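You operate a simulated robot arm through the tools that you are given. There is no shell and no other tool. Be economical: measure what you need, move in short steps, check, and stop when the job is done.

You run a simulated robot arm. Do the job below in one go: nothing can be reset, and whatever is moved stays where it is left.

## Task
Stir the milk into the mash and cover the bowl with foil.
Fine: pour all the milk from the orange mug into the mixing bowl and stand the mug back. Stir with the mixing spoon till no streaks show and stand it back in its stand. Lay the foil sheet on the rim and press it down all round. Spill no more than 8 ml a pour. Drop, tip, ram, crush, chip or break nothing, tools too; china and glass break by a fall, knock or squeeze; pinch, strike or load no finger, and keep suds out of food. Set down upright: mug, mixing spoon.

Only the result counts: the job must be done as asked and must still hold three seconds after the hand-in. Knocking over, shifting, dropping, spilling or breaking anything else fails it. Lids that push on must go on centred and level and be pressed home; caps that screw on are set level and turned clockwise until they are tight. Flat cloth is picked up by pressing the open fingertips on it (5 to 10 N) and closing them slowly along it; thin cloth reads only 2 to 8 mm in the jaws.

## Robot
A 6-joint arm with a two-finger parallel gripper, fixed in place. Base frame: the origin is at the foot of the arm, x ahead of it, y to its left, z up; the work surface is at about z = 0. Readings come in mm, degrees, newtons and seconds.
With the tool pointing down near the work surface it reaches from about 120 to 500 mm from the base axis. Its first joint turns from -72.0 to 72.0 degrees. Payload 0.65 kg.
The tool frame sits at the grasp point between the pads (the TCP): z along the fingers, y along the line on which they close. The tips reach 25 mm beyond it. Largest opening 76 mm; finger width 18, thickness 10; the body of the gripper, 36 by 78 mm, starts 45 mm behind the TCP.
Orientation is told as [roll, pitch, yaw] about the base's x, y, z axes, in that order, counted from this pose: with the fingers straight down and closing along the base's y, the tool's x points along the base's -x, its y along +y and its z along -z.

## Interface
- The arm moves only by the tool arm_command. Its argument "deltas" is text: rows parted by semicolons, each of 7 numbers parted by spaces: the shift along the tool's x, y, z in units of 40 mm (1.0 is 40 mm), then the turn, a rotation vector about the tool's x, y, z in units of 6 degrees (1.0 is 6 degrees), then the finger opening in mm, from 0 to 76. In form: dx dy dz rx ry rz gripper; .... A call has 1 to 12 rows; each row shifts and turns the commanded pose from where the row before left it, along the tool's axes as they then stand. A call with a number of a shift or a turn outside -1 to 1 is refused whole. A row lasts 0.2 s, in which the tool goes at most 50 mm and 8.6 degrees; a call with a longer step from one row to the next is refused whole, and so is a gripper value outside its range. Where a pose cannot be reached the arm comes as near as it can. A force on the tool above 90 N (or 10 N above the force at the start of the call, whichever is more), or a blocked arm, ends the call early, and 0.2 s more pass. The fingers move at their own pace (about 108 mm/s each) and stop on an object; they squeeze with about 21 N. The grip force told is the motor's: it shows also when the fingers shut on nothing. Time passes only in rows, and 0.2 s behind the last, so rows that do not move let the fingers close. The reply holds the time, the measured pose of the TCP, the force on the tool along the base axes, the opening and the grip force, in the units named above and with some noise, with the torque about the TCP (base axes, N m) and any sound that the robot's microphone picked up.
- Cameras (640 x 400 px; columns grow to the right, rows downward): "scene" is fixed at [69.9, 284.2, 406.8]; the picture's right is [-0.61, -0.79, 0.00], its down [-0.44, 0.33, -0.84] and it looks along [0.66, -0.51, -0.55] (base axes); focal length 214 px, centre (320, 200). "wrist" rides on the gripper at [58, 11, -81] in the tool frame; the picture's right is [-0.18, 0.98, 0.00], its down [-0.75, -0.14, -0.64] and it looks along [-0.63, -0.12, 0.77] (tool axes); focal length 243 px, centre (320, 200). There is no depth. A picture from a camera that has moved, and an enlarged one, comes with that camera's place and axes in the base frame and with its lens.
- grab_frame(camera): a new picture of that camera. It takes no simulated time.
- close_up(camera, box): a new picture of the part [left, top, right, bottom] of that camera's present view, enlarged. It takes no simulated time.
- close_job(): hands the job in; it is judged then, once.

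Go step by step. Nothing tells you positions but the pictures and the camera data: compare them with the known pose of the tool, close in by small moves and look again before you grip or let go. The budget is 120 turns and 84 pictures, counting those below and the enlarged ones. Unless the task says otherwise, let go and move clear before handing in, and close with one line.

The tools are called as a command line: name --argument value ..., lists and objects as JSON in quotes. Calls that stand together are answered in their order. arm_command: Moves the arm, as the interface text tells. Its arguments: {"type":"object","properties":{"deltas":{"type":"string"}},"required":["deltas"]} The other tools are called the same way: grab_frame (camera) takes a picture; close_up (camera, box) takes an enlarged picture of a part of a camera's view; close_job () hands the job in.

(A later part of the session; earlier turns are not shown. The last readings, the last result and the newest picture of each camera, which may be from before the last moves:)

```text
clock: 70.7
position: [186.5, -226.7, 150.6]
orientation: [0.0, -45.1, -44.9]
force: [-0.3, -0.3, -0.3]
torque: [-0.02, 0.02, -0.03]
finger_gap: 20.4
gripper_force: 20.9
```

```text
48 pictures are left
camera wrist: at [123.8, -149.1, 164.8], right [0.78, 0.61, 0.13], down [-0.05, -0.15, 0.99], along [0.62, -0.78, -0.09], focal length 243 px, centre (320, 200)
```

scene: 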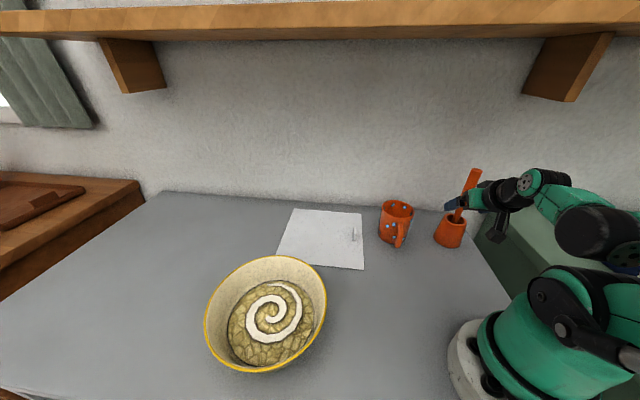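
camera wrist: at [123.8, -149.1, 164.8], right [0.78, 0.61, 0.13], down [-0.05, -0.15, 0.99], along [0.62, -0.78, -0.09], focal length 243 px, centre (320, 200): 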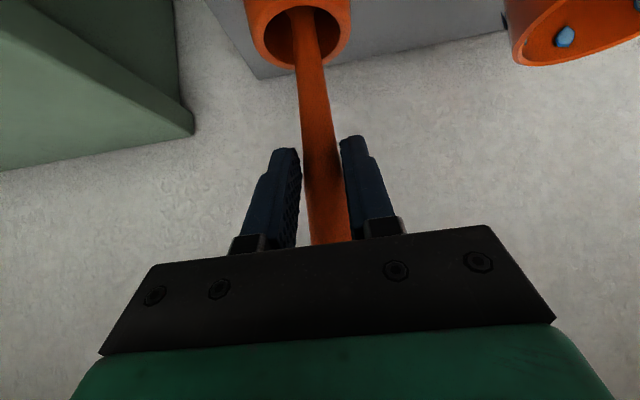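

The spoon handle is held (20.4 mm). I'll lift it in small steps and watch the force.

arm_command --deltas "-0.09 0 -0.09 0 0 0 0;-0.18 0 -0.18 0 0 0 0;-0.18 0 -0.18 0 0 0 0;0 0 0 0 0 0 0"

close_up --camera "scene" --box '[380, 140, 540, 260]'

```text
clock: 71.7
position: [186.4, -226.1, 176.3]
orientation: [0.0, -45.1, -44.8]
force: [0.3, 0.5, -0.4]
torque: [0.02, 0.01, 0.02]
finger_gap: 20.2
gripper_force: 21.0
```

```text
3.33 times, centred on (460, 200) of scene
camera zoom: at [69.9, 284.2, 406.8], right [-0.61, -0.79, 0.0], down [-0.44, 0.33, -0.84], along [0.66, -0.51, -0.55], focal length 715 px, centre (-147, 200)
```

zoom: 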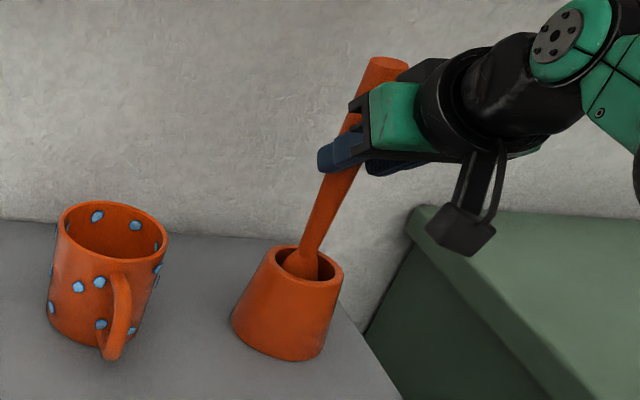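

Rising freely. Continuing upward until the spoon head clears the stand.

arm_command --deltas "-0.18 0 -0.18 0 0 0 0;-0.18 0 -0.18 0 0 0 0;-0.18 0 -0.18 0 0 0 0;-0.18 0 -0.18 0 0 0 0;-0.18 0 -0.18 0 0 0 0;-0.18 0 -0.18 0 0 0 0;0 0 0 0 0 0 0"

close_up --camera "scene" --box '[380, 100, 540, 260]'

```text
clock: 73.3
position: [186.8, -227.3, 237.0]
orientation: [0.0, -45.2, -44.8]
force: [0.4, 0.3, -0.1]
torque: [0.0, 0.01, -0.02]
finger_gap: 20.1
gripper_force: 20.9
```

```text
2.50 times, centred on (460, 180) of scene
camera zoom: at [69.9, 284.2, 406.8], right [-0.61, -0.79, 0.0], down [-0.44, 0.33, -0.84], along [0.66, -0.51, -0.55], focal length 536 px, centre (-30, 250)
```

zoom: 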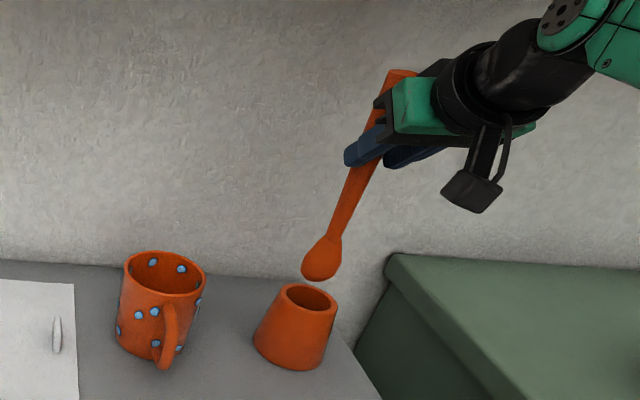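

The spoon is out (its tip hangs ~133 mm below the TCP). I'll raise slightly and swing in an arc about the base to the bowl's azimuth.

arm_command --deltas "-0.16 0 -0.16 0 0 0 0;-0.16 0 -0.16 0 0 0 0;-0.013 0.385 0.013 -0.354 0 -0.354 0;-0.026 0.771 0.026 -0.707 0 -0.707 0;-0.026 0.771 0.026 -0.707 0 -0.707 0;-0.026 0.771 0.026 -0.707 0 -0.707 0;-0.026 0.771 0.026 -0.707 0 -0.707 0;-0.026 0.771 0.026 -0.707 0 -0.707 0;-0.026 0.771 0.026 -0.707 0 -0.707 0;-0.026 0.771 0.026 -0.707 0 -0.707 0;-0.013 0.385 0.013 -0.354 0 -0.354 0;0 0 0 0 0 0 0"

grab_frame --camera "scene"

```text
clock: 75.9
position: [289.2, -9.2, 258.9]
orientation: [0.0, -45.2, 3.3]
force: [0.3, 0.5, -0.4]
torque: [-0.01, 0.05, -0.01]
finger_gap: 20.2
gripper_force: 20.8
```

```text
45 pictures are left
```

scene: 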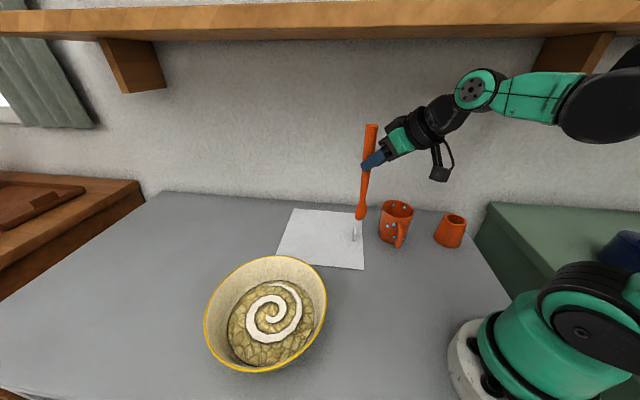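

Arc works well. Continuing the swing to the bowl's azimuth (~40°).

arm_command --deltas "-0.013 0.385 0.013 -0.354 0 -0.354 0;-0.026 0.771 0.026 -0.707 0 -0.707 0;-0.026 0.771 0.026 -0.707 0 -0.707 0;-0.026 0.771 0.026 -0.707 0 -0.707 0;-0.026 0.771 0.026 -0.707 0 -0.707 0;-0.026 0.771 0.026 -0.707 0 -0.707 0;-0.026 0.771 0.026 -0.707 0 -0.707 0;-0.013 0.385 0.013 -0.354 0 -0.354 0;0 0 0 0 0 0 0"

grab_frame --camera "scene"

grab_frame --camera "wrist"

```text
clock: 77.9
position: [222.8, 191.4, 254.8]
orientation: [-0.2, -45.1, 45.4]
force: [0.8, 0.7, 0.2]
torque: [-0.03, 0.06, 0.02]
finger_gap: 20.1
gripper_force: 21.1
```

```text
44 pictures are left
```

scene: 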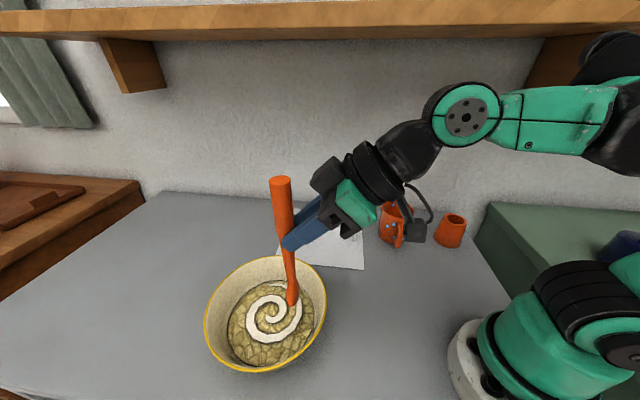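

```text
43 pictures are left
camera wrist: at [147.2, 128.2, 269.0], right [-0.61, 0.78, 0.13], down [0.15, -0.04, 0.99], along [0.78, 0.62, -0.09], focal length 243 px, centre (320, 200)
```

wrist: 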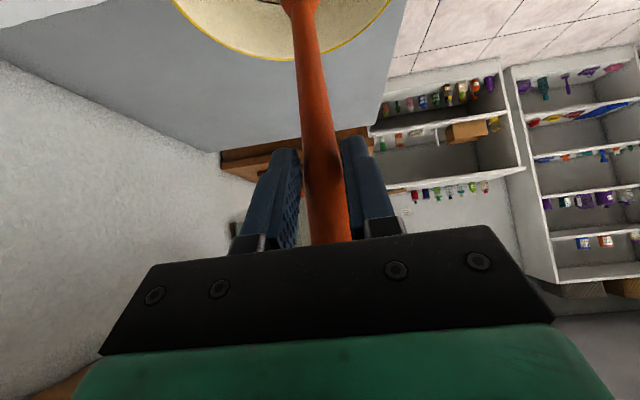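

The spoon tip is above the bowl's near wall. I'll move it out to the bowl centre and lower it partway.

arm_command --deltas "-0.12 -0.03 0.12 0 0 0 0;-0.245 -0.052 0.245 0 0 0 0;-0.245 -0.052 0.245 0 0 0 0;-0.245 -0.052 0.245 0 0 0 0;-0.245 -0.052 0.245 0 0 0 0;-0.12 -0.03 0.12 0 0 0 0;0.2 0 0.2 0 0 0 0;0.3 0 0.3 0 0 0 0;0.3 0 0.3 0 0 0 0;0.2 0 0.2 0 0 0 0;0 0 0 0 0 0 0"

grab_frame --camera "scene"

```text
clock: 80.3
position: [281.4, 228.6, 198.3]
orientation: [-0.2, -45.2, 45.3]
force: [0.8, 0.3, -0.7]
torque: [0.01, 0.01, 0.02]
finger_gap: 20.0
gripper_force: 21.7
```

```text
42 pictures are left
```

scene: 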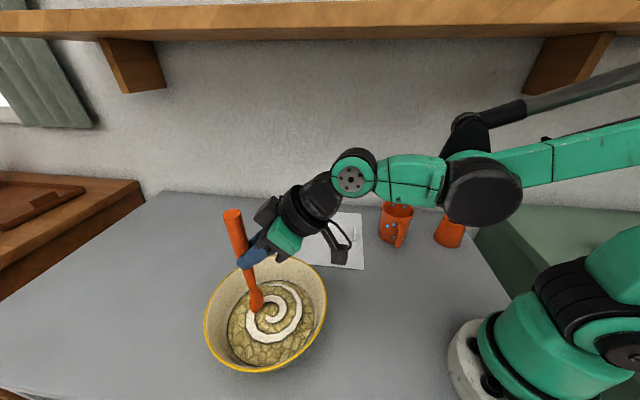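

The tip is slightly outward of the mash centre. I'll pull back 20 mm while lowering into the mash, watching the force.

arm_command --deltas "0.177 0 -0.177 0 0 0 0;0.177 0 -0.177 0 0 0 0;0.14 0 0.14 0 0 0 0;0.14 0 0.14 0 0 0 0;0.14 0 0.14 0 0 0 0;0 0 0 0 0 0 0"

arm_command --deltas "0.1 0 0.1 0 0 0 0;0.1 0 0.1 0 0 0 0;0 0 0 0 0 0 0"

close_up --camera "scene" --box '[180, 200, 340, 390]'

```text
clock: 81.7
position: [266.1, 215.9, 174.9]
orientation: [-0.1, -45.0, 45.4]
force: [-0.2, -0.2, -0.6]
torque: [-0.02, 0.03, -0.01]
finger_gap: 19.9
gripper_force: 20.8
```

```text
clock: 82.5
position: [267.0, 216.6, 164.8]
orientation: [-0.2, -45.1, 45.3]
force: [0.1, -0.6, -0.3]
torque: [0.0, 0.02, 0.02]
finger_gap: 19.9
gripper_force: 20.8
```

```text
2.11 times, centred on (260, 295) of scene
camera zoom: at [69.9, 284.2, 406.8], right [-0.61, -0.79, 0.0], down [-0.44, 0.33, -0.84], along [0.66, -0.51, -0.55], focal length 452 px, centre (446, 0)
```

zoom: 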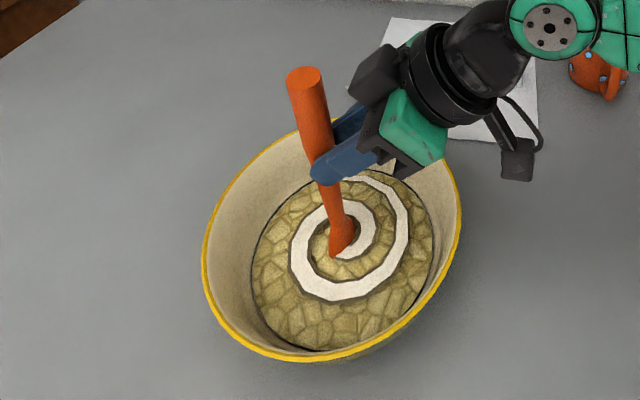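

The spoon head is touching the mash near the middle. Lowering 12 mm further into it.

arm_command --deltas "0.07 0 0.07 0 0 0 0;0.07 0 0.07 0 0 0 0;0.07 0 0.07 0 0 0 0;0 0 0 0 0 0 0"

close_up --camera "scene" --box '[180, 200, 340, 390]'

```text
clock: 83.5
position: [266.0, 215.3, 152.4]
orientation: [-0.1, -45.1, 45.3]
force: [0.4, 0.5, -0.2]
torque: [0.01, 0.02, -0.01]
finger_gap: 20.0
gripper_force: 20.9
```

```text
2.11 times, centred on (260, 295) of scene
camera zoom: at [69.9, 284.2, 406.8], right [-0.61, -0.79, 0.0], down [-0.44, 0.33, -0.84], along [0.66, -0.51, -0.55], focal length 452 px, centre (446, 0)
```

zoom: 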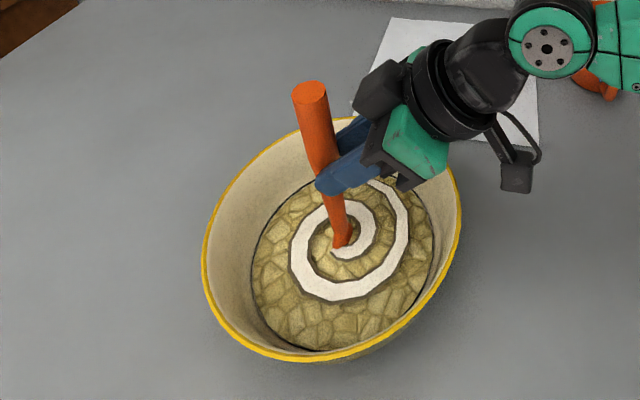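

Head immersed with no bottom contact. Lowering 4 mm more, then stirring in circles of about 28 mm radius.

arm_command --deltas "0.07 0 0.07 0 0 0 0;0.037 0.42 -0.037 0 0 0 0;0.037 0.42 -0.037 0 0 0 0;0 0 0 0 0 0 0"

arm_command --deltas "-0.247 -0.094 0.247 0 0 0 0;-0.181 -0.256 0.181 0 0 0 0;-0.066 -0.35 0.066 0 0 0 0;0.066 -0.35 -0.066 0 0 0 0;0.181 -0.256 -0.181 0 0 0 0;0.247 -0.094 -0.247 0 0 0 0;0.247 0.094 -0.247 0 0 0 0;0.181 0.256 -0.181 0 0 0 0;0.066 0.35 -0.066 0 0 0 0;-0.066 0.35 0.066 0 0 0 0;-0.181 0.256 0.181 0 0 0 0;-0.247 0.094 0.247 0 0 0 0"

close_up --camera "scene" --box '[180, 200, 340, 390]'

```text
clock: 84.5
position: [238.8, 234.4, 148.9]
orientation: [-0.1, -45.0, 45.3]
force: [-0.1, -0.5, 0.4]
torque: [-0.02, 0.0, 0.01]
finger_gap: 19.9
gripper_force: 20.8
```

```text
clock: 87.1
position: [238.9, 236.6, 148.6]
orientation: [-0.1, -45.1, 45.3]
force: [-0.8, -0.3, -0.1]
torque: [0.0, 0.0, -0.01]
finger_gap: 19.3
gripper_force: 21.2
```

```text
2.11 times, centred on (260, 295) of scene
camera zoom: at [69.9, 284.2, 406.8], right [-0.61, -0.79, 0.0], down [-0.44, 0.33, -0.84], along [0.66, -0.51, -0.55], focal length 452 px, centre (446, 0)
```

zoom: 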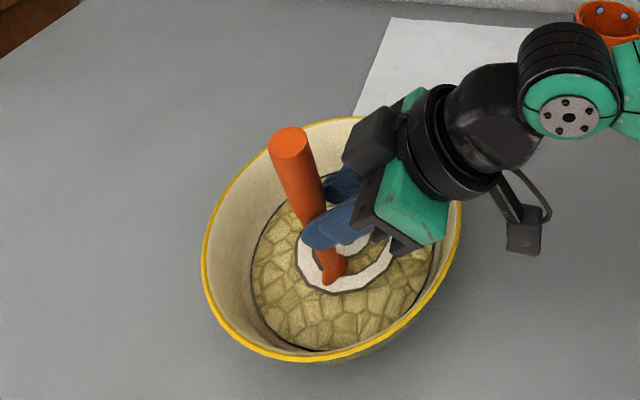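

Streaks are reducing. Two more turns of stirring, then check.

arm_command --deltas "-0.247 -0.094 0.247 0 0 0 0;-0.181 -0.256 0.181 0 0 0 0;-0.066 -0.35 0.066 0 0 0 0;0.066 -0.35 -0.066 0 0 0 0;0.181 -0.256 -0.181 0 0 0 0;0.247 -0.094 -0.247 0 0 0 0;0.247 0.094 -0.247 0 0 0 0;0.181 0.256 -0.181 0 0 0 0;0.066 0.35 -0.066 0 0 0 0;-0.066 0.35 0.066 0 0 0 0;-0.181 0.256 0.181 0 0 0 0;-0.247 0.094 0.247 0 0 0 0"

arm_command --deltas "-0.247 -0.094 0.247 0 0 0 0;-0.181 -0.256 0.181 0 0 0 0;-0.066 -0.35 0.066 0 0 0 0;0.066 -0.35 -0.066 0 0 0 0;0.181 -0.256 -0.181 0 0 0 0;0.247 -0.094 -0.247 0 0 0 0;0.247 0.094 -0.247 0 0 0 0;0.181 0.256 -0.181 0 0 0 0;0.066 0.35 -0.066 0 0 0 0;-0.066 0.35 0.066 0 0 0 0;-0.181 0.256 0.181 0 0 0 0;-0.247 0.094 0.247 0 0 0 0"

close_up --camera "scene" --box '[180, 200, 340, 390]'

```text
clock: 89.7
position: [240.1, 237.0, 149.2]
orientation: [-0.1, -45.0, 45.4]
force: [-0.3, 0.4, 0.2]
torque: [0.01, 0.04, 0.01]
finger_gap: 18.7
gripper_force: 21.1
```

```text
clock: 92.3
position: [238.6, 235.6, 147.3]
orientation: [-0.3, -45.1, 45.3]
force: [-1.2, -1.2, 4.6]
torque: [-0.06, 0.07, -0.01]
finger_gap: 19.0
gripper_force: 20.9
```

```text
2.11 times, centred on (260, 295) of scene
camera zoom: at [69.9, 284.2, 406.8], right [-0.61, -0.79, 0.0], down [-0.44, 0.33, -0.84], along [0.66, -0.51, -0.55], focal length 452 px, centre (446, 0)
```

zoom: 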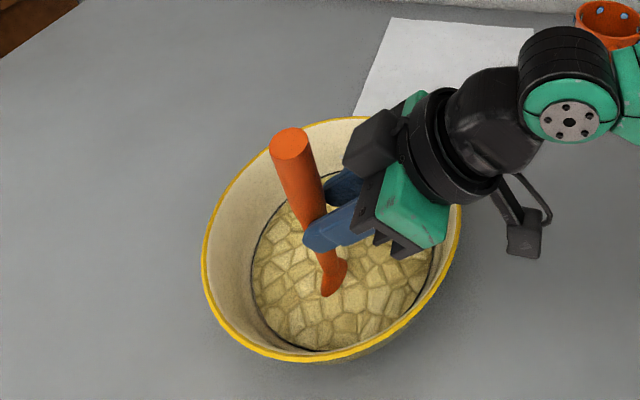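

No streaks are visible, and there is a slight upward push on the spoon. I'll lift it out over the bowl and check.

arm_command --deltas "-0.1 0 -0.1 0 0 0 0;-0.2 -0.25 -0.2 0 0 0 0;-0.3 -0.25 -0.3 0 0 0 0;-0.4 0 -0.4 0 0 0 0;-0.4 0 -0.4 0 0 0 0;-0.4 0 -0.4 0 0 0 0;0 0 0 0 0 0 0"

close_up --camera "scene" --box '[180, 160, 360, 390]'

grab_frame --camera "wrist"

```text
clock: 93.9
position: [254.1, 222.6, 251.1]
orientation: [-0.2, -45.1, 45.3]
force: [0.1, -0.2, 0.0]
torque: [0.0, 0.0, 0.01]
finger_gap: 19.0
gripper_force: 21.1
```

```text
1.74 times, centred on (270, 275) of scene
camera zoom: at [69.9, 284.2, 406.8], right [-0.61, -0.79, 0.0], down [-0.44, 0.33, -0.84], along [0.66, -0.51, -0.55], focal length 373 px, centre (407, 70)
```

zoom: 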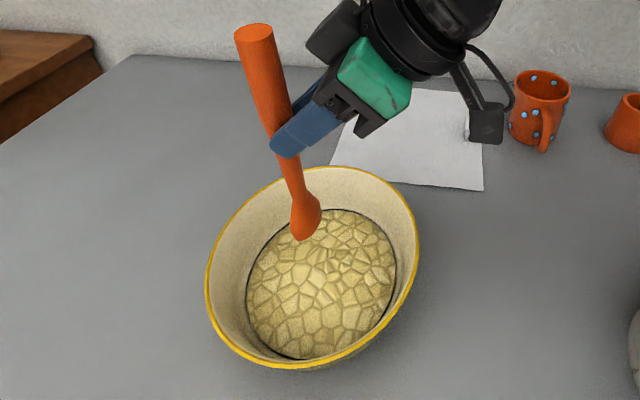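

```text
36 pictures are left
camera wrist: at [177.6, 161.2, 264.9], right [-0.61, 0.79, 0.13], down [0.15, -0.04, 0.99], along [0.78, 0.62, -0.09], focal length 243 px, centre (320, 200)
```

wrist: 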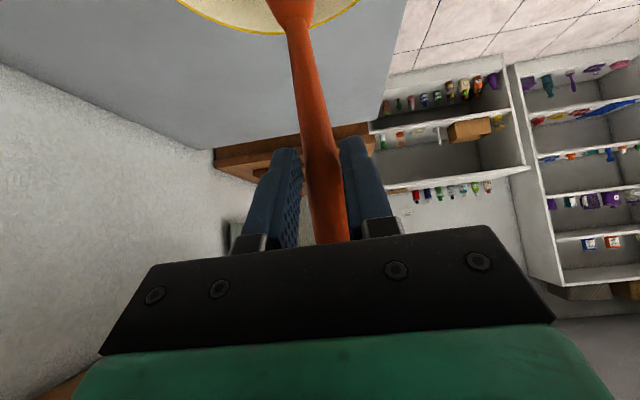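

The mash is streak-free. I'll pull the spoon up and back and swing along the same arc to its stand.

arm_command --deltas "-0.1 0 -0.1 0 0 0 0;0.1 0 -0.18 0 0 0 0;0.2 0 -0.2 0 0 0 0;0.2 0 -0.2 0 0 0 0;0.2 0 -0.2 0 0 0 0;0.038 0 -0.038 0 0 0 0;0 0 0 0 0 0 0"

arm_command --deltas "0.041 -0.381 -0.041 0.354 0 0.354 0;0.0825 -0.763 -0.0825 0.707 0 0.707 0;0.0825 -0.763 -0.0825 0.707 0 0.707 0;0.0825 -0.763 -0.0825 0.707 0 0.707 0;0.0825 -0.763 -0.0825 0.707 0 0.707 0;0.0825 -0.763 -0.0825 0.707 0 0.707 0;0.0825 -0.763 -0.0825 0.707 0 0.707 0;0.0825 -0.763 -0.0825 0.707 0 0.707 0;0.041 -0.381 -0.041 0.354 0 0.354 0;0 0 0 0 0 0 0"

grab_frame --camera "scene"

```text
clock: 95.5
position: [221.9, 190.5, 258.0]
orientation: [-0.2, -45.1, 45.3]
force: [0.0, 0.0, -0.2]
torque: [-0.03, -0.01, 0.02]
finger_gap: 19.0
gripper_force: 20.7
```

```text
clock: 97.7
position: [284.8, -41.0, 257.4]
orientation: [0.0, -45.1, -2.8]
force: [0.6, 0.2, -0.6]
torque: [0.03, 0.03, 0.02]
finger_gap: 19.1
gripper_force: 21.1
```

```text
35 pictures are left
```

scene: 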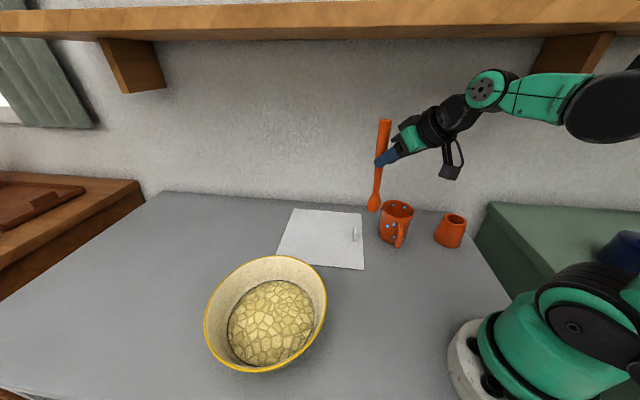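

Continuing the swing to the stand.

arm_command --deltas "0.041 -0.381 -0.041 0.354 0 0.354 0;0.0825 -0.763 -0.0825 0.707 0 0.707 0;0.0825 -0.763 -0.0825 0.707 0 0.707 0;0.0825 -0.763 -0.0825 0.707 0 0.707 0;0.0825 -0.763 -0.0825 0.707 0 0.707 0;0.0825 -0.763 -0.0825 0.707 0 0.707 0;0.041 -0.381 -0.041 0.354 0 0.354 0;0 0 0 0.707 0 0.707 0;0 0 0 0 0 0 0"

grab_frame --camera "wrist"

close_up --camera "scene" --box '[380, 100, 540, 260]'

```text
clock: 99.7
position: [204.6, -203.9, 257.9]
orientation: [0.1, -45.0, -45.0]
force: [-1.2, 0.0, -0.1]
torque: [-0.02, 0.03, 0.0]
finger_gap: 19.2
gripper_force: 20.9
```

```text
34 pictures are left
camera wrist: at [142.7, -127.2, 271.6], right [0.78, 0.61, 0.13], down [-0.05, -0.15, 0.99], along [0.62, -0.78, -0.09], focal length 243 px, centre (320, 200)
```

wrist: 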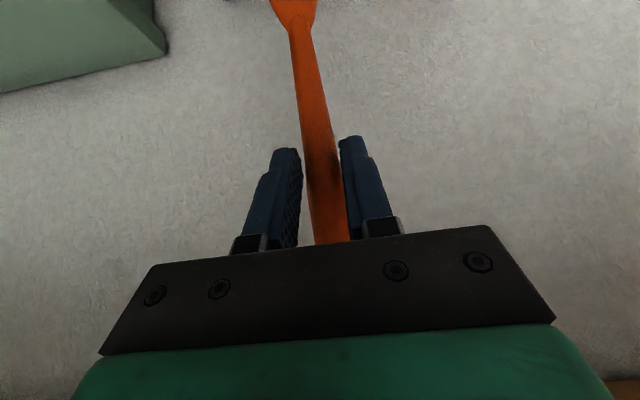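

```text
2.50 times, centred on (460, 180) of scene
camera zoom: at [69.9, 284.2, 406.8], right [-0.61, -0.79, 0.0], down [-0.44, 0.33, -0.84], along [0.66, -0.51, -0.55], focal length 536 px, centre (-30, 250)
```

zoom: 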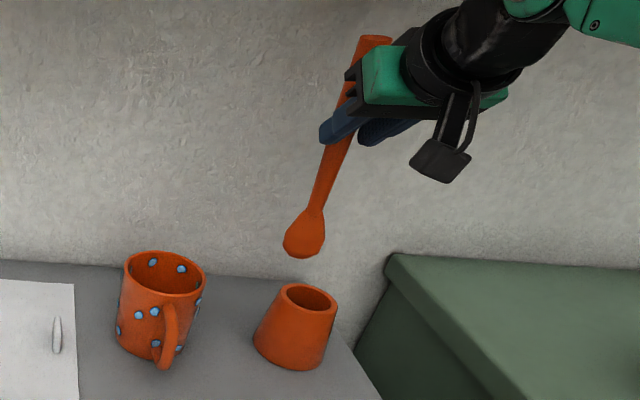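

The spoon has swung sideways in the grip by about 3°. I'll counter-rotate that and return to the place above the stand where I drew it out.

arm_command --deltas "-0.02 -0.2 0.02 0 0 0 0;-0.02 -0.32 0.02 0 0 0 0;-0.02 -0.2 0.02 0 0 0 0;0 0 0 -0.2 0 0.2 0;0 0 0 -0.2 0 0.2 0;0 0 0 0 0 0 0"

close_up --camera "scene" --box '[380, 100, 540, 260]'

```text
clock: 101.1
position: [185.9, -224.8, 256.8]
orientation: [5.0, -45.0, -48.2]
force: [0.2, -0.2, -0.4]
torque: [0.0, 0.03, 0.01]
finger_gap: 19.3
gripper_force: 20.6
```

```text
2.50 times, centred on (460, 180) of scene
camera zoom: at [69.9, 284.2, 406.8], right [-0.61, -0.79, 0.0], down [-0.44, 0.33, -0.84], along [0.66, -0.51, -0.55], focal length 536 px, centre (-30, 250)
```

zoom: 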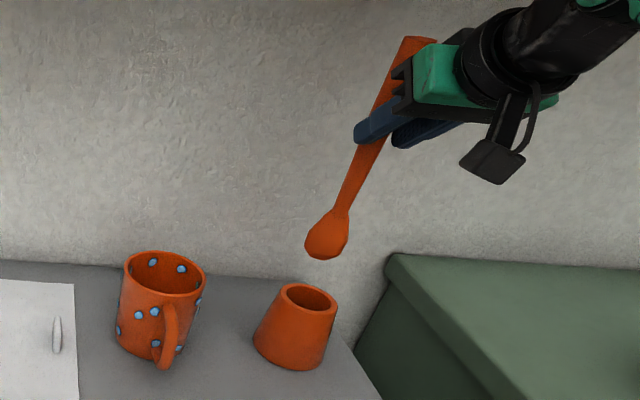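

The tip is within a few mm of where it was when drawn out. Lowering to just above the stand's mouth, then checking.

arm_command --deltas "0.15 -0.013 0.15 0 0 0 0;0.2 -0.017 0.2 0 0 0 0;0.17 -0.014 0.17 0 0 0 0;0.1 -0.008 0.1 0 0 0 0;0 0 0 0 0 0 0"

close_up --camera "scene" --box '[400, 160, 500, 260]'

close_up --camera "wrist" --box '[220, 0, 380, 100]'

```text
clock: 102.3
position: [186.4, -226.3, 222.0]
orientation: [4.9, -45.1, -48.2]
force: [0.6, -0.1, -1.5]
torque: [-0.03, -0.05, 0.03]
finger_gap: 19.1
gripper_force: 20.9
```

```text
4.00 times, centred on (450, 210) of scene
camera zoom: at [69.9, 284.2, 406.8], right [-0.61, -0.79, 0.0], down [-0.44, 0.33, -0.84], along [0.66, -0.51, -0.55], focal length 858 px, centre (-200, 160)
```

zoom: 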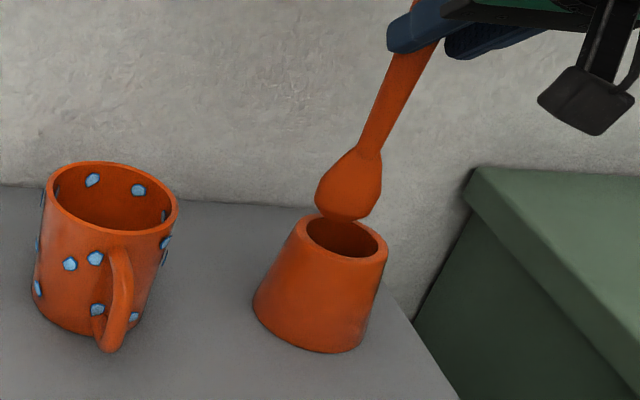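

```text
4.00 times, centred on (300, 50) of wrist
camera zoom: at [123.8, -149.2, 236.8], right [0.78, 0.6, 0.19], down [-0.09, -0.2, 0.98], along [0.62, -0.78, -0.1], focal length 970 px, centre (400, 800)
```

zoom: 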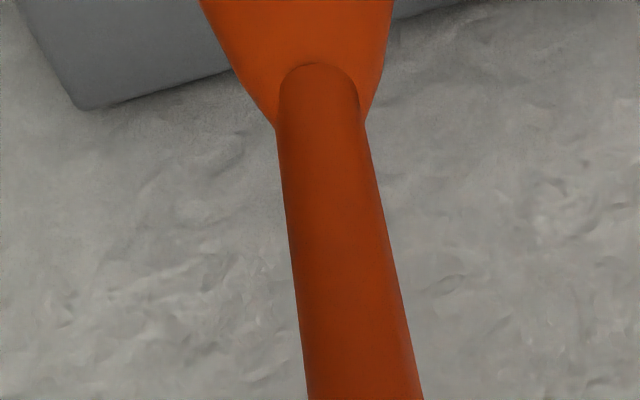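

The head is about 6 mm off to the left of the stand's mouth. I'll shift 6 mm and lower slowly with a force check.

arm_command --deltas "0 -0.15 0 0 0 0 0;0.1 -0.008 0.1 0 0 0 0;0.06 -0.005 0.06 0 0 0 0;0 0 0 0 0 0 0"

close_up --camera "scene" --box '[400, 160, 500, 260]'

```text
clock: 103.3
position: [181.9, -228.6, 212.6]
orientation: [4.9, -45.0, -48.2]
force: [-0.3, 0.7, -0.6]
torque: [0.0, 0.0, -0.02]
finger_gap: 19.0
gripper_force: 20.8
```

```text
4.00 times, centred on (450, 210) of scene
camera zoom: at [69.9, 284.2, 406.8], right [-0.61, -0.79, 0.0], down [-0.44, 0.33, -0.84], along [0.66, -0.51, -0.55], focal length 858 px, centre (-200, 160)
```

zoom: 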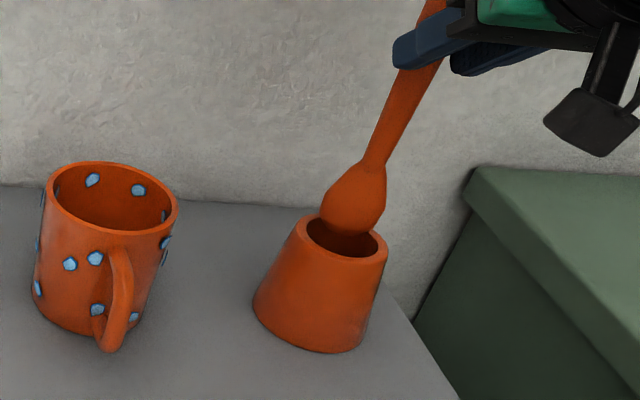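

Now the head lines up with the mouth. Lowering further in small steps.

arm_command --deltas "0.07 -0.006 0.07 0 0 0 0;0.07 -0.006 0.07 0 0 0 0;0.07 -0.006 0.07 0 0 0 0;0 0 0 0 0 0 0"

close_up --camera "scene" --box '[400, 160, 500, 260]'

```text
clock: 104.3
position: [183.1, -229.3, 201.3]
orientation: [4.8, -44.9, -48.3]
force: [0.4, -0.8, -0.6]
torque: [0.0, 0.01, -0.04]
finger_gap: 19.2
gripper_force: 20.7
```

```text
4.00 times, centred on (450, 210) of scene
camera zoom: at [69.9, 284.2, 406.8], right [-0.61, -0.79, 0.0], down [-0.44, 0.33, -0.84], along [0.66, -0.51, -0.55], focal length 858 px, centre (-200, 160)
```

zoom: 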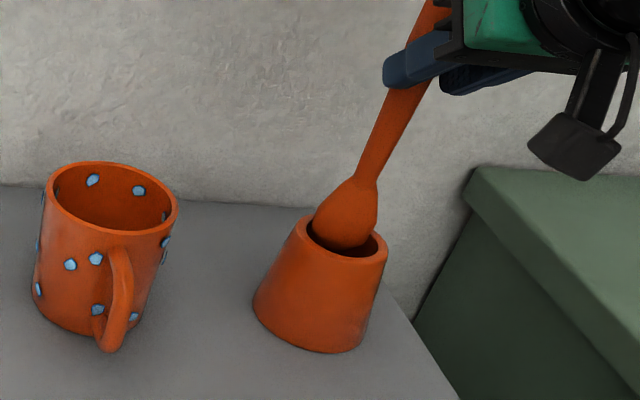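

Still no contact. A further 3 mm sideways correction, then continue down.

arm_command --deltas "0 -0.08 0 0 0 0 0;0.07 -0.006 0.07 0 0 0 0;0.07 -0.006 0.07 0 0 0 0;0.07 -0.006 0.07 0 0 0 0;0 0 0 0 0 0 0"

close_up --camera "scene" --box '[400, 160, 500, 260]'

grab_frame --camera "wrist"

```text
clock: 105.5
position: [180.2, -232.7, 188.8]
orientation: [4.8, -45.1, -48.2]
force: [-1.0, 0.4, -0.1]
torque: [0.02, 0.02, 0.01]
finger_gap: 19.4
gripper_force: 20.9
```

```text
4.00 times, centred on (450, 210) of scene
camera zoom: at [69.9, 284.2, 406.8], right [-0.61, -0.79, 0.0], down [-0.44, 0.33, -0.84], along [0.66, -0.51, -0.55], focal length 858 px, centre (-200, 160)
```

zoom: 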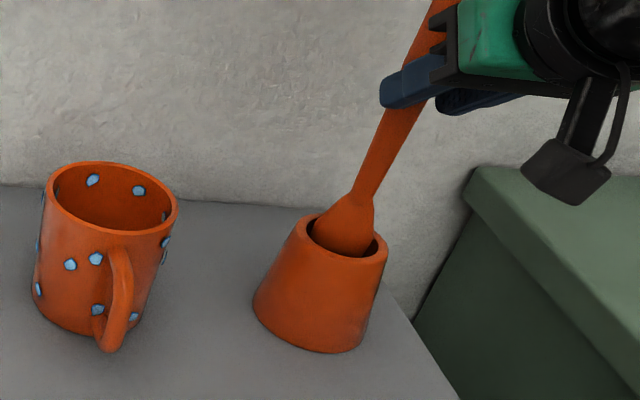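

```text
26 pictures are left
camera wrist: at [118.5, -156.3, 202.6], right [0.78, 0.6, 0.19], down [-0.09, -0.2, 0.98], along [0.62, -0.78, -0.1], focal length 243 px, centre (320, 200)
```

wrist: 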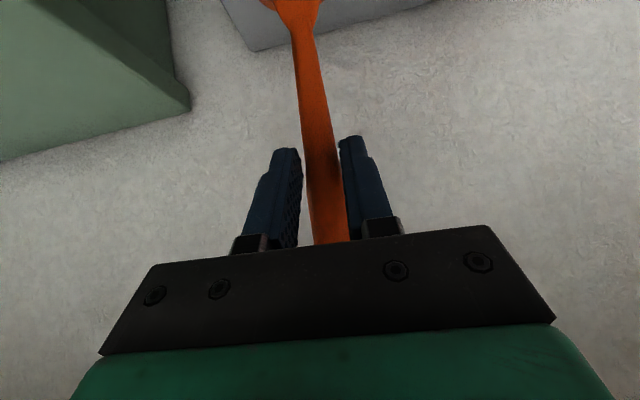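

The head is inside the mouth with no contact. Lowering on towards the floor of the stand.

arm_command --deltas "0.1 -0.008 0.1 0 0 0 0;0.1 -0.008 0.1 0 0 0 0;0.1 -0.008 0.1 0 0 0 0;0.1 -0.008 0.1 0 0 0 0;0.1 -0.008 0.1 0 0 0 0;0 0 0 0 0 0 0"

arm_command --deltas "0.05 -0.004 0.05 0 0 0 0;0.05 -0.004 0.05 0 0 0 0;0 0 0 0 0 0 0"

close_up --camera "scene" --box '[400, 140, 520, 260]'

```text
clock: 106.9
position: [181.8, -231.4, 159.1]
orientation: [4.9, -45.1, -48.2]
force: [0.5, -0.2, -0.7]
torque: [0.02, 0.04, 0.01]
finger_gap: 19.2
gripper_force: 21.4
```

```text
clock: 107.7
position: [180.1, -232.3, 154.0]
orientation: [4.9, -45.0, -48.1]
force: [0.3, 0.9, -0.7]
torque: [-0.02, 0.02, 0.03]
finger_gap: 19.0
gripper_force: 21.2
```

```text
3.33 times, centred on (460, 200) of scene
camera zoom: at [69.9, 284.2, 406.8], right [-0.61, -0.79, 0.0], down [-0.44, 0.33, -0.84], along [0.66, -0.51, -0.55], focal length 715 px, centre (-147, 200)
```

zoom: 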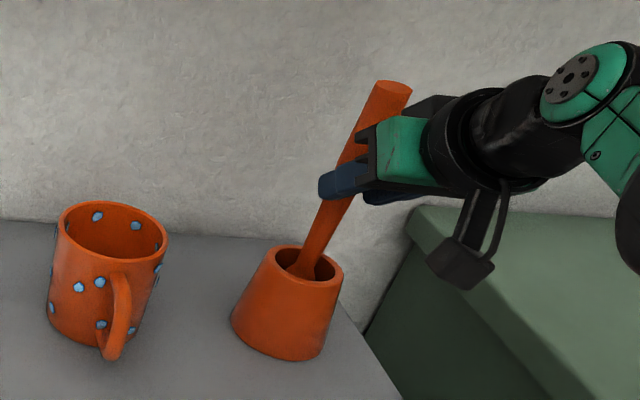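

About 10–13 mm remain by comparison with the first view. Continuing in small steps until contact.

arm_command --deltas "0.05 -0.004 0.05 0 0 0 0;0.05 -0.004 0.05 0 0 0 0;0.04 -0.004 0.04 0 0 0 0;0 0 0 0 0 0 0"

arm_command --deltas "0.03 -0.002 0.03 0 0 0 0;0.03 -0.002 0.03 0 0 0 0;0 0 0 0 0 0 0"

```text
clock: 108.7
position: [179.4, -231.5, 146.7]
orientation: [4.9, -45.0, -48.2]
force: [-1.0, 0.1, -0.3]
torque: [0.02, -0.01, 0.03]
finger_gap: 19.1
gripper_force: 20.6
```

```text
clock: 109.5
position: [180.3, -232.0, 145.1]
orientation: [4.8, -45.1, -48.2]
force: [2.6, 0.5, 17.0]
torque: [-0.39, -0.42, -0.02]
finger_gap: 18.7
gripper_force: 20.7
```

Bottom contact (17 N). Easing up 2 mm, then opening slowly.

arm_command --deltas "-0.035 0.003 -0.035 0 0 0 0;0 0 0 0 0 0 0"

arm_command --deltas "0 0 0 0 0 0 20;0 0 0 0 0 0 22;0 0 0 0 0 0 26;0 0 0 0 0 0 32;0 0 0 0 0 0 42;0 0 0 0 0 0 54;0 0 0 0 0 0 64;0 0 0 0 0 0 64"

grab_frame --camera "wrist"

close_up --camera "scene" --box '[380, 140, 540, 260]'

```text
clock: 110.1
position: [180.9, -230.6, 146.4]
orientation: [4.8, -45.0, -48.1]
force: [-0.6, 0.3, -0.1]
torque: [-0.02, 0.01, -0.01]
finger_gap: 19.2
gripper_force: 20.7
```

```text
clock: 111.9
position: [180.8, -230.6, 145.8]
orientation: [4.9, -45.0, -48.2]
force: [0.2, -0.3, 0.1]
torque: [0.0, 0.02, 0.01]
finger_gap: 64.1
gripper_force: 0.0
```

```text
24 pictures are left
camera wrist: at [117.7, -155.0, 160.9], right [0.78, 0.6, 0.19], down [-0.09, -0.2, 0.98], along [0.62, -0.78, -0.1], focal length 243 px, centre (320, 200)
```

wrist: 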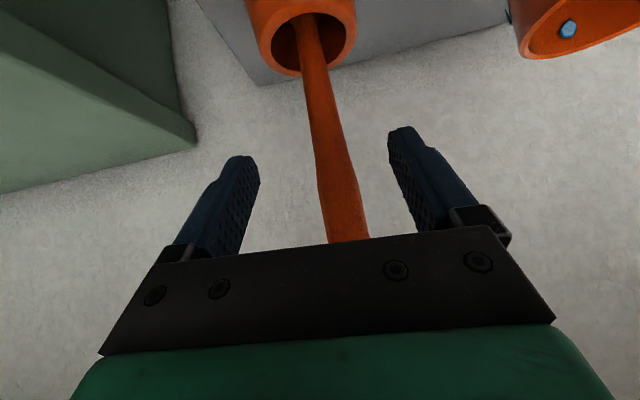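

```text
3.33 times, centred on (460, 200) of scene
camera zoom: at [69.9, 284.2, 406.8], right [-0.61, -0.79, 0.0], down [-0.44, 0.33, -0.84], along [0.66, -0.51, -0.55], focal length 715 px, centre (-147, 200)
```

zoom: 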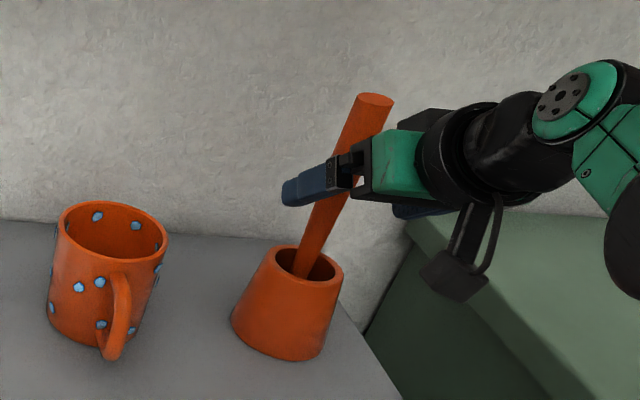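

The spoon settled back as it originally stood. Backing the fingers out along the tool axis and swinging away towards the foil.

arm_command --deltas "0 0 -0.3 0 0 0 64;0 0 -0.4 0 0 0 64;0 0 -0.4 0 0 0 64;0 0 -0.4 0 0 0 64;0 0 0 0 0 0 64"

arm_command --deltas "0 0.32 0 -0.353 0.03 -0.353 64;0 0.657 0 -0.705 0.059 -0.705 64;0 0.657 0 -0.705 0.059 -0.705 64;0 0.657 0 -0.705 0.059 -0.705 64;0 0.657 0 -0.705 0.059 -0.705 64;0 0.657 0 -0.705 0.059 -0.705 64;0 0.657 0 -0.705 0.059 -0.705 64;0 0.32 0 -0.353 0.03 -0.353 64;0 0 0 0 0 0 64"

```text
clock: 113.1
position: [147.8, -205.7, 188.7]
orientation: [4.9, -45.0, -48.2]
force: [0.4, 0.3, 0.1]
torque: [0.02, 0.02, 0.0]
finger_gap: 64.0
gripper_force: 0.1
```

```text
clock: 115.1
position: [246.7, -57.4, 196.5]
orientation: [4.8, -44.9, -6.1]
force: [-0.1, -1.1, -0.1]
torque: [0.04, 0.0, 0.02]
finger_gap: 64.0
gripper_force: 0.0
out of reach, approached as far as the arm can: row 1, 3, 5, 6
```

Clear of the spoon. Setting the tool back to vertical and viewing the foil.

arm_command --deltas "0 0 0 0.4 0 -0.4 64;0 0 0 0 0.9 0 64;0 0 0 0 1 0 64;0 0 0 0 1 0 64;0 0 0 0 1 0 64;0 0 0 0 1 0 64;0 0 0 0 1 0 64;0 0 0 0 1 0 64;0 0 0 0 0.6 0 64;0 0 0 0 0 0 64"

grab_frame --camera "wrist"

grab_frame --camera "scene"

```text
clock: 117.3
position: [247.4, -60.8, 196.4]
orientation: [0.0, -0.1, -2.8]
force: [0.0, 0.4, -0.9]
torque: [0.02, 0.0, 0.03]
finger_gap: 64.2
gripper_force: 0.0
out of reach, approached as far as the arm can: row 1
```

```text
22 pictures are left
camera wrist: at [190.8, -46.3, 276.1], right [0.23, 0.97, 0.0], down [0.74, -0.18, 0.64], along [0.63, -0.15, -0.76], focal length 243 px, centre (320, 200)
```

wrist: 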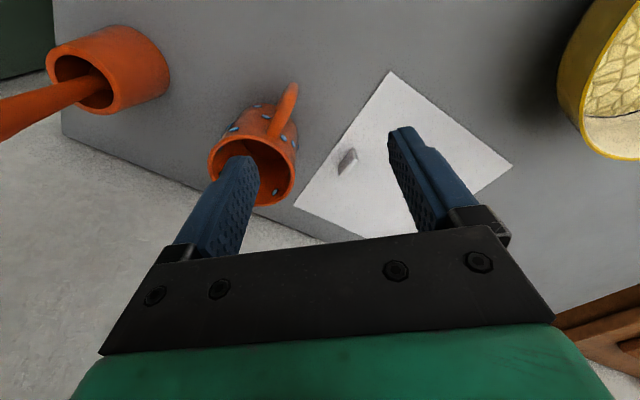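

```text
21 pictures are left
```

scene: 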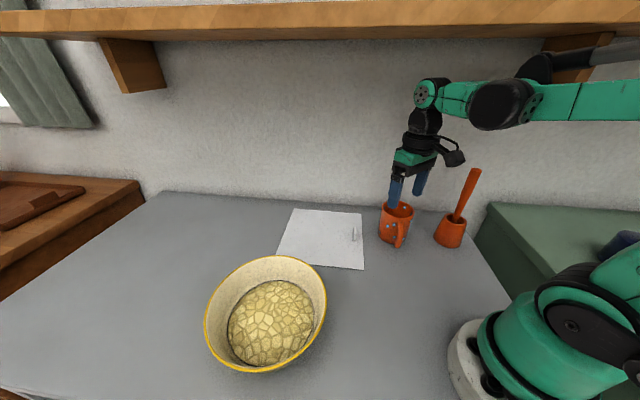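

The foil is a ~217 mm square centred near (419,4), with an upright tab at about (357,-51) near its near-side edge, lying parallel to that edge. I'll go above the tab with the fingers closing across it.

arm_command --deltas "-0.2 0.024 0 0 0 0 50;-0.362 0.051 0 0 0 0 50;-0.362 0.051 0 0 0 0 50;-0.362 0.051 0 0 0 0 44;-0.362 0.051 0 0 0 0 40;-0.362 0.051 0 0 0 0 40;-0.362 0.051 0 0 0 0 40;-0.362 0.051 0 0 0 0 40;0 0 0 0 0 0 40"

arm_command --deltas "0 0 0 0 0 0.5 40;0 0 0 0 0 1 40;0 0 0 0 0 1 40;0 0 0 0 0 1 40;0 0 0 0 0 1 40;0 0 0 0 0 1 40;0 0 0 0 0 1 40;0 0 0 0 0 0.53 40;0 0 0.5 0 0 0 40;0 0 0.8 0 0 0 40;0 0 0.8 0 0 0 40;0 0 0 0 0 0 40"

grab_frame --camera "wrist"

close_up --camera "scene" --box '[320, 180, 420, 280]'

```text
clock: 119.3
position: [357.9, -51.0, 195.8]
orientation: [0.1, -0.2, -2.8]
force: [0.1, 0.0, -0.3]
torque: [-0.01, 0.02, 0.01]
finger_gap: 40.0
gripper_force: 0.1
```

```text
clock: 121.9
position: [360.0, -51.1, 114.0]
orientation: [0.1, -0.1, -45.0]
force: [-0.5, 0.4, -0.1]
torque: [-0.01, -0.01, -0.02]
finger_gap: 40.2
gripper_force: 0.1
```

```text
20 pictures are left
camera wrist: at [326.6, -1.4, 191.6], right [0.82, 0.57, 0.0], down [0.43, -0.63, 0.64], along [0.37, -0.53, -0.76], focal length 243 px, centre (320, 200)
```

wrist: 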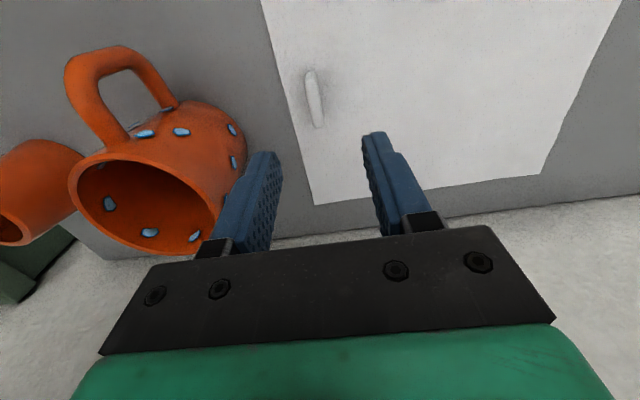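

```text
4.00 times, centred on (370, 230) of scene
camera zoom: at [69.9, 284.2, 406.8], right [-0.61, -0.79, 0.0], down [-0.44, 0.33, -0.84], along [0.66, -0.51, -0.55], focal length 858 px, centre (120, 80)
```

zoom: 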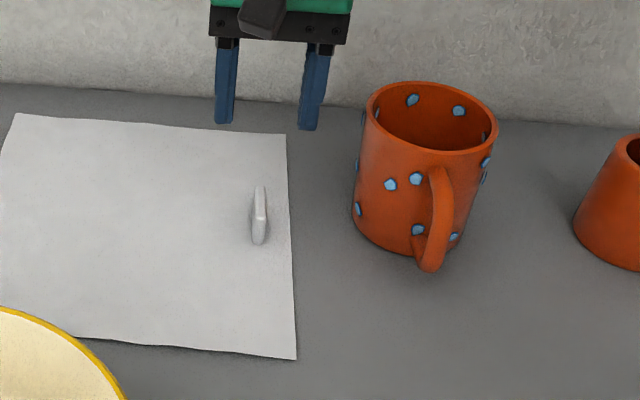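

The tab measures roughly 39 mm long by 18 mm high at (356,-53). I'll shift 4 mm and lower so the tips end just above the sheet.

arm_command --deltas "0.03 -0.1 0 0 0 0 40;0 0 0.5 0 0 0 40;0 0 0.6 0 0 0 40;0 0 0.5 0 0 0 40;0 0 0.3 0 0 0 40;0 0 0.15 0 0 0 40;0 0 0 0 0 0 40"

close_up --camera "wrist" --box '[220, 80, 420, 240]'

close_up --camera "scene" --box '[320, 180, 420, 280]'

```text
clock: 123.5
position: [354.9, -54.0, 28.8]
orientation: [0.1, -0.1, -45.1]
force: [0.5, -0.1, 0.3]
torque: [0.02, 0.03, 0.0]
finger_gap: 40.0
gripper_force: 0.0
```

```text
2.50 times, centred on (320, 160) of wrist
camera zoom: at [321.8, -5.2, 107.7], right [0.82, 0.57, 0.0], down [0.43, -0.63, 0.64], along [0.37, -0.53, -0.76], focal length 606 px, centre (320, 300)
```

zoom: 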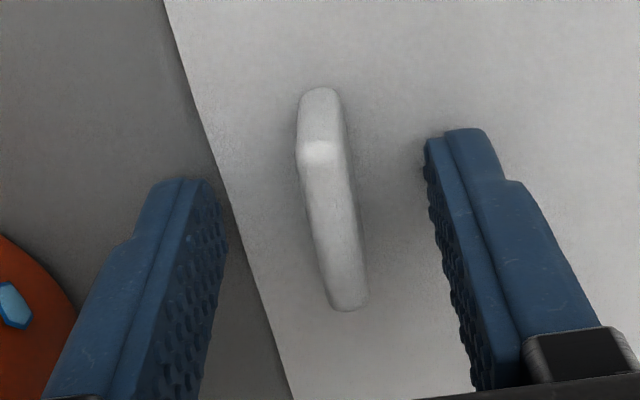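

```text
4.00 times, centred on (370, 230) of scene
camera zoom: at [69.9, 284.2, 406.8], right [-0.61, -0.79, 0.0], down [-0.44, 0.33, -0.84], along [0.66, -0.51, -0.55], focal length 858 px, centre (120, 80)
```

zoom: 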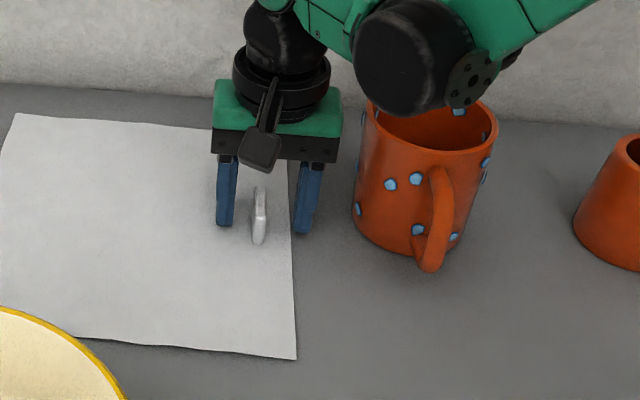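

The tab is centred between the fingertips. Closing slowly on it.

arm_command --deltas "0 0 0 0 0 0 32;0 0 0 0 0 0 26;0 0 0 0 0 0 20;0 0 0 0 0 0 15;0 0 0 0 0 0 11;0 0 0 0 0 0 7;0 0 0 0 0 0 3;0 0 0 0 0 0 0;0 0 0 0 0 0 0"

arm_command --deltas "0 0 -0.1 0 0 0 0;0 0 -0.2 0 0 0 0;0 0 -0.3 0 0 0 0;0 0 -0.3 0 0 0 0;0 0 0 0 0 0 0"

grab_frame --camera "scene"

```text
clock: 125.5
position: [353.6, -52.9, 29.2]
orientation: [0.0, 0.0, -45.0]
force: [-1.2, 0.3, 0.3]
torque: [-0.02, -0.01, -0.02]
finger_gap: 6.7
gripper_force: 21.2
```

```text
clock: 126.7
position: [354.8, -53.6, 65.6]
orientation: [0.1, -0.1, -45.0]
force: [0.1, -0.4, 0.3]
torque: [0.01, 0.02, 0.02]
finger_gap: 6.9
gripper_force: 21.0
```

```text
16 pictures are left
```

scene: 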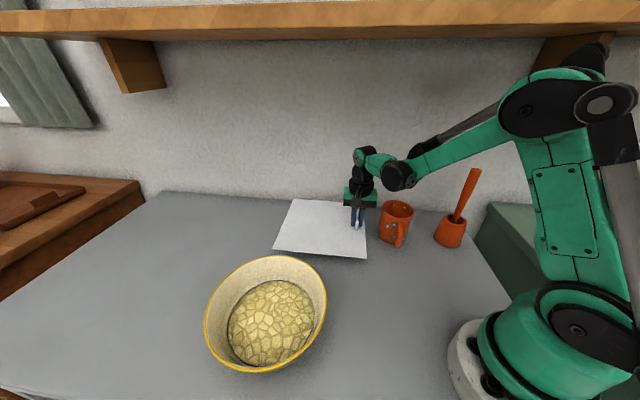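

The foil lifts flat and level by its tab. Raising it and carrying it so its centre comes over the bowl (tab at about (213,172)).

arm_command --deltas "0 0 -0.3 0 0 0 0;0 0 -0.5 0 0 0 0;0 0 -0.5 0 0 0 0;0 0 -0.5 0 0 0 0;0 0 -0.3 0 0 0 0;0 0 0 0 0 0 0"

arm_command --deltas "0.27 0.062 0 0 0 0 0;0.58 0.132 0 0 0 0 0;0.58 0.132 0 0 0 0 0;0.58 0.132 0 0 0 0 0;0.58 0.132 0 0 0 0 0;0.58 0.132 0 0 0 0 0;0.58 0.132 0 0 0 0 0;0.58 0.132 0 0 0 0 0;0.58 0.132 0 0 0 0 0;0.58 0.132 0 0 0 0 0;0.58 0.132 0 0 0 0 0;0.42 0.096 0 0 0 0 0"

arm_command --deltas "0 0 0 0 0 0 0;0 0 0 0 0 0 0"

grab_frame --camera "scene"

```text
clock: 128.1
position: [354.0, -52.8, 149.1]
orientation: [0.0, -0.2, -45.1]
force: [0.5, 0.1, -0.3]
torque: [0.02, 0.01, -0.01]
finger_gap: 6.9
gripper_force: 21.1
```

```text
clock: 130.7
position: [213.2, 172.8, 150.6]
orientation: [0.1, -0.1, -45.0]
force: [-0.1, 0.3, 0.6]
torque: [-0.01, 0.02, 0.01]
finger_gap: 6.9
gripper_force: 20.9
```

```text
clock: 131.3
position: [213.6, 173.3, 151.2]
orientation: [0.2, -0.1, -45.0]
force: [0.8, 0.3, 0.1]
torque: [-0.03, 0.01, 0.03]
finger_gap: 6.7
gripper_force: 20.7
```

```text
15 pictures are left
```

scene: 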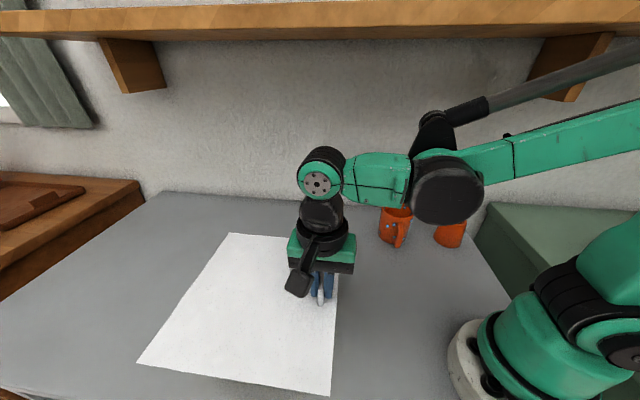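

By its corners the foil centre is at about (273,232), over the bowl within 2–3 mm. Lowering onto the rim.

arm_command --deltas "0 0 0.2 0 0 0 0;0 0 0.3 0 0 0 0;0 0 0.2 0 0 0 0;0 0 0.1 0 0 0 0;0 0 0.05 0 0 0 0;0 0 0 0 0 0 0"

grab_frame --camera "scene"

```text
clock: 132.7
position: [213.6, 171.8, 115.9]
orientation: [0.1, -0.1, -45.1]
force: [-0.1, -0.4, 0.4]
torque: [-0.01, 0.0, 0.02]
finger_gap: 6.7
gripper_force: 21.1
```

```text
14 pictures are left
```

scene: 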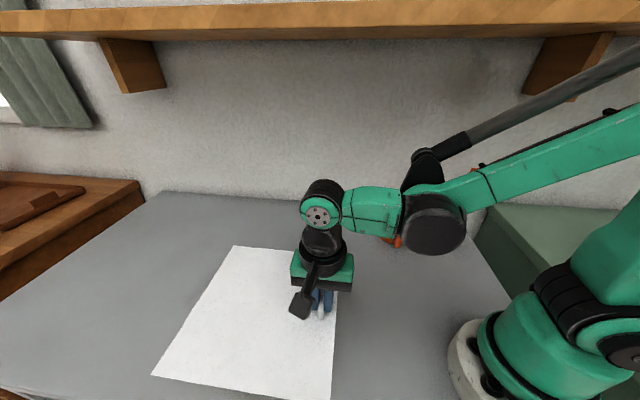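

Not in contact yet. Lowering in small steps.

arm_command --deltas "0 0 0.05 0 0 0 0;0 0 0.05 0 0 0 0;0 0 0 0 0 0 0"

arm_command --deltas "0 0 0.05 0 0 0 0;0 0 0.05 0 0 0 0;0 0 0 0 0 0 0"

arm_command --deltas "0 0 0.04 0 0 0 0;0 0 0 0 0 0 0"

```text
clock: 133.5
position: [212.6, 172.0, 111.7]
orientation: [0.0, -0.1, -45.0]
force: [-7.3, -5.4, 24.3]
torque: [-0.01, 0.02, -0.01]
finger_gap: 6.8
gripper_force: 21.1
```

```text
clock: 134.0
position: [212.0, 171.2, 110.7]
orientation: [-0.4, -0.2, -45.0]
force: [-7.3, -6.4, 35.6]
torque: [0.49, -0.34, 0.02]
finger_gap: 7.2
gripper_force: 21.4
stopped in row 2: the force on the tool passed its limit at 102 N (the readings are from after the stop); the commanded pose is now the measured one
```

```text
clock: 134.5
position: [210.7, 169.8, 109.8]
orientation: [-0.9, 0.0, -44.9]
force: [-7.2, -5.5, 38.4]
torque: [0.47, -0.51, 0.06]
finger_gap: 7.8
gripper_force: 21.1
stopped in row 2: the force on the tool passed its limit at 95 N (the readings are from after the stop); the commanded pose is now the measured one
```

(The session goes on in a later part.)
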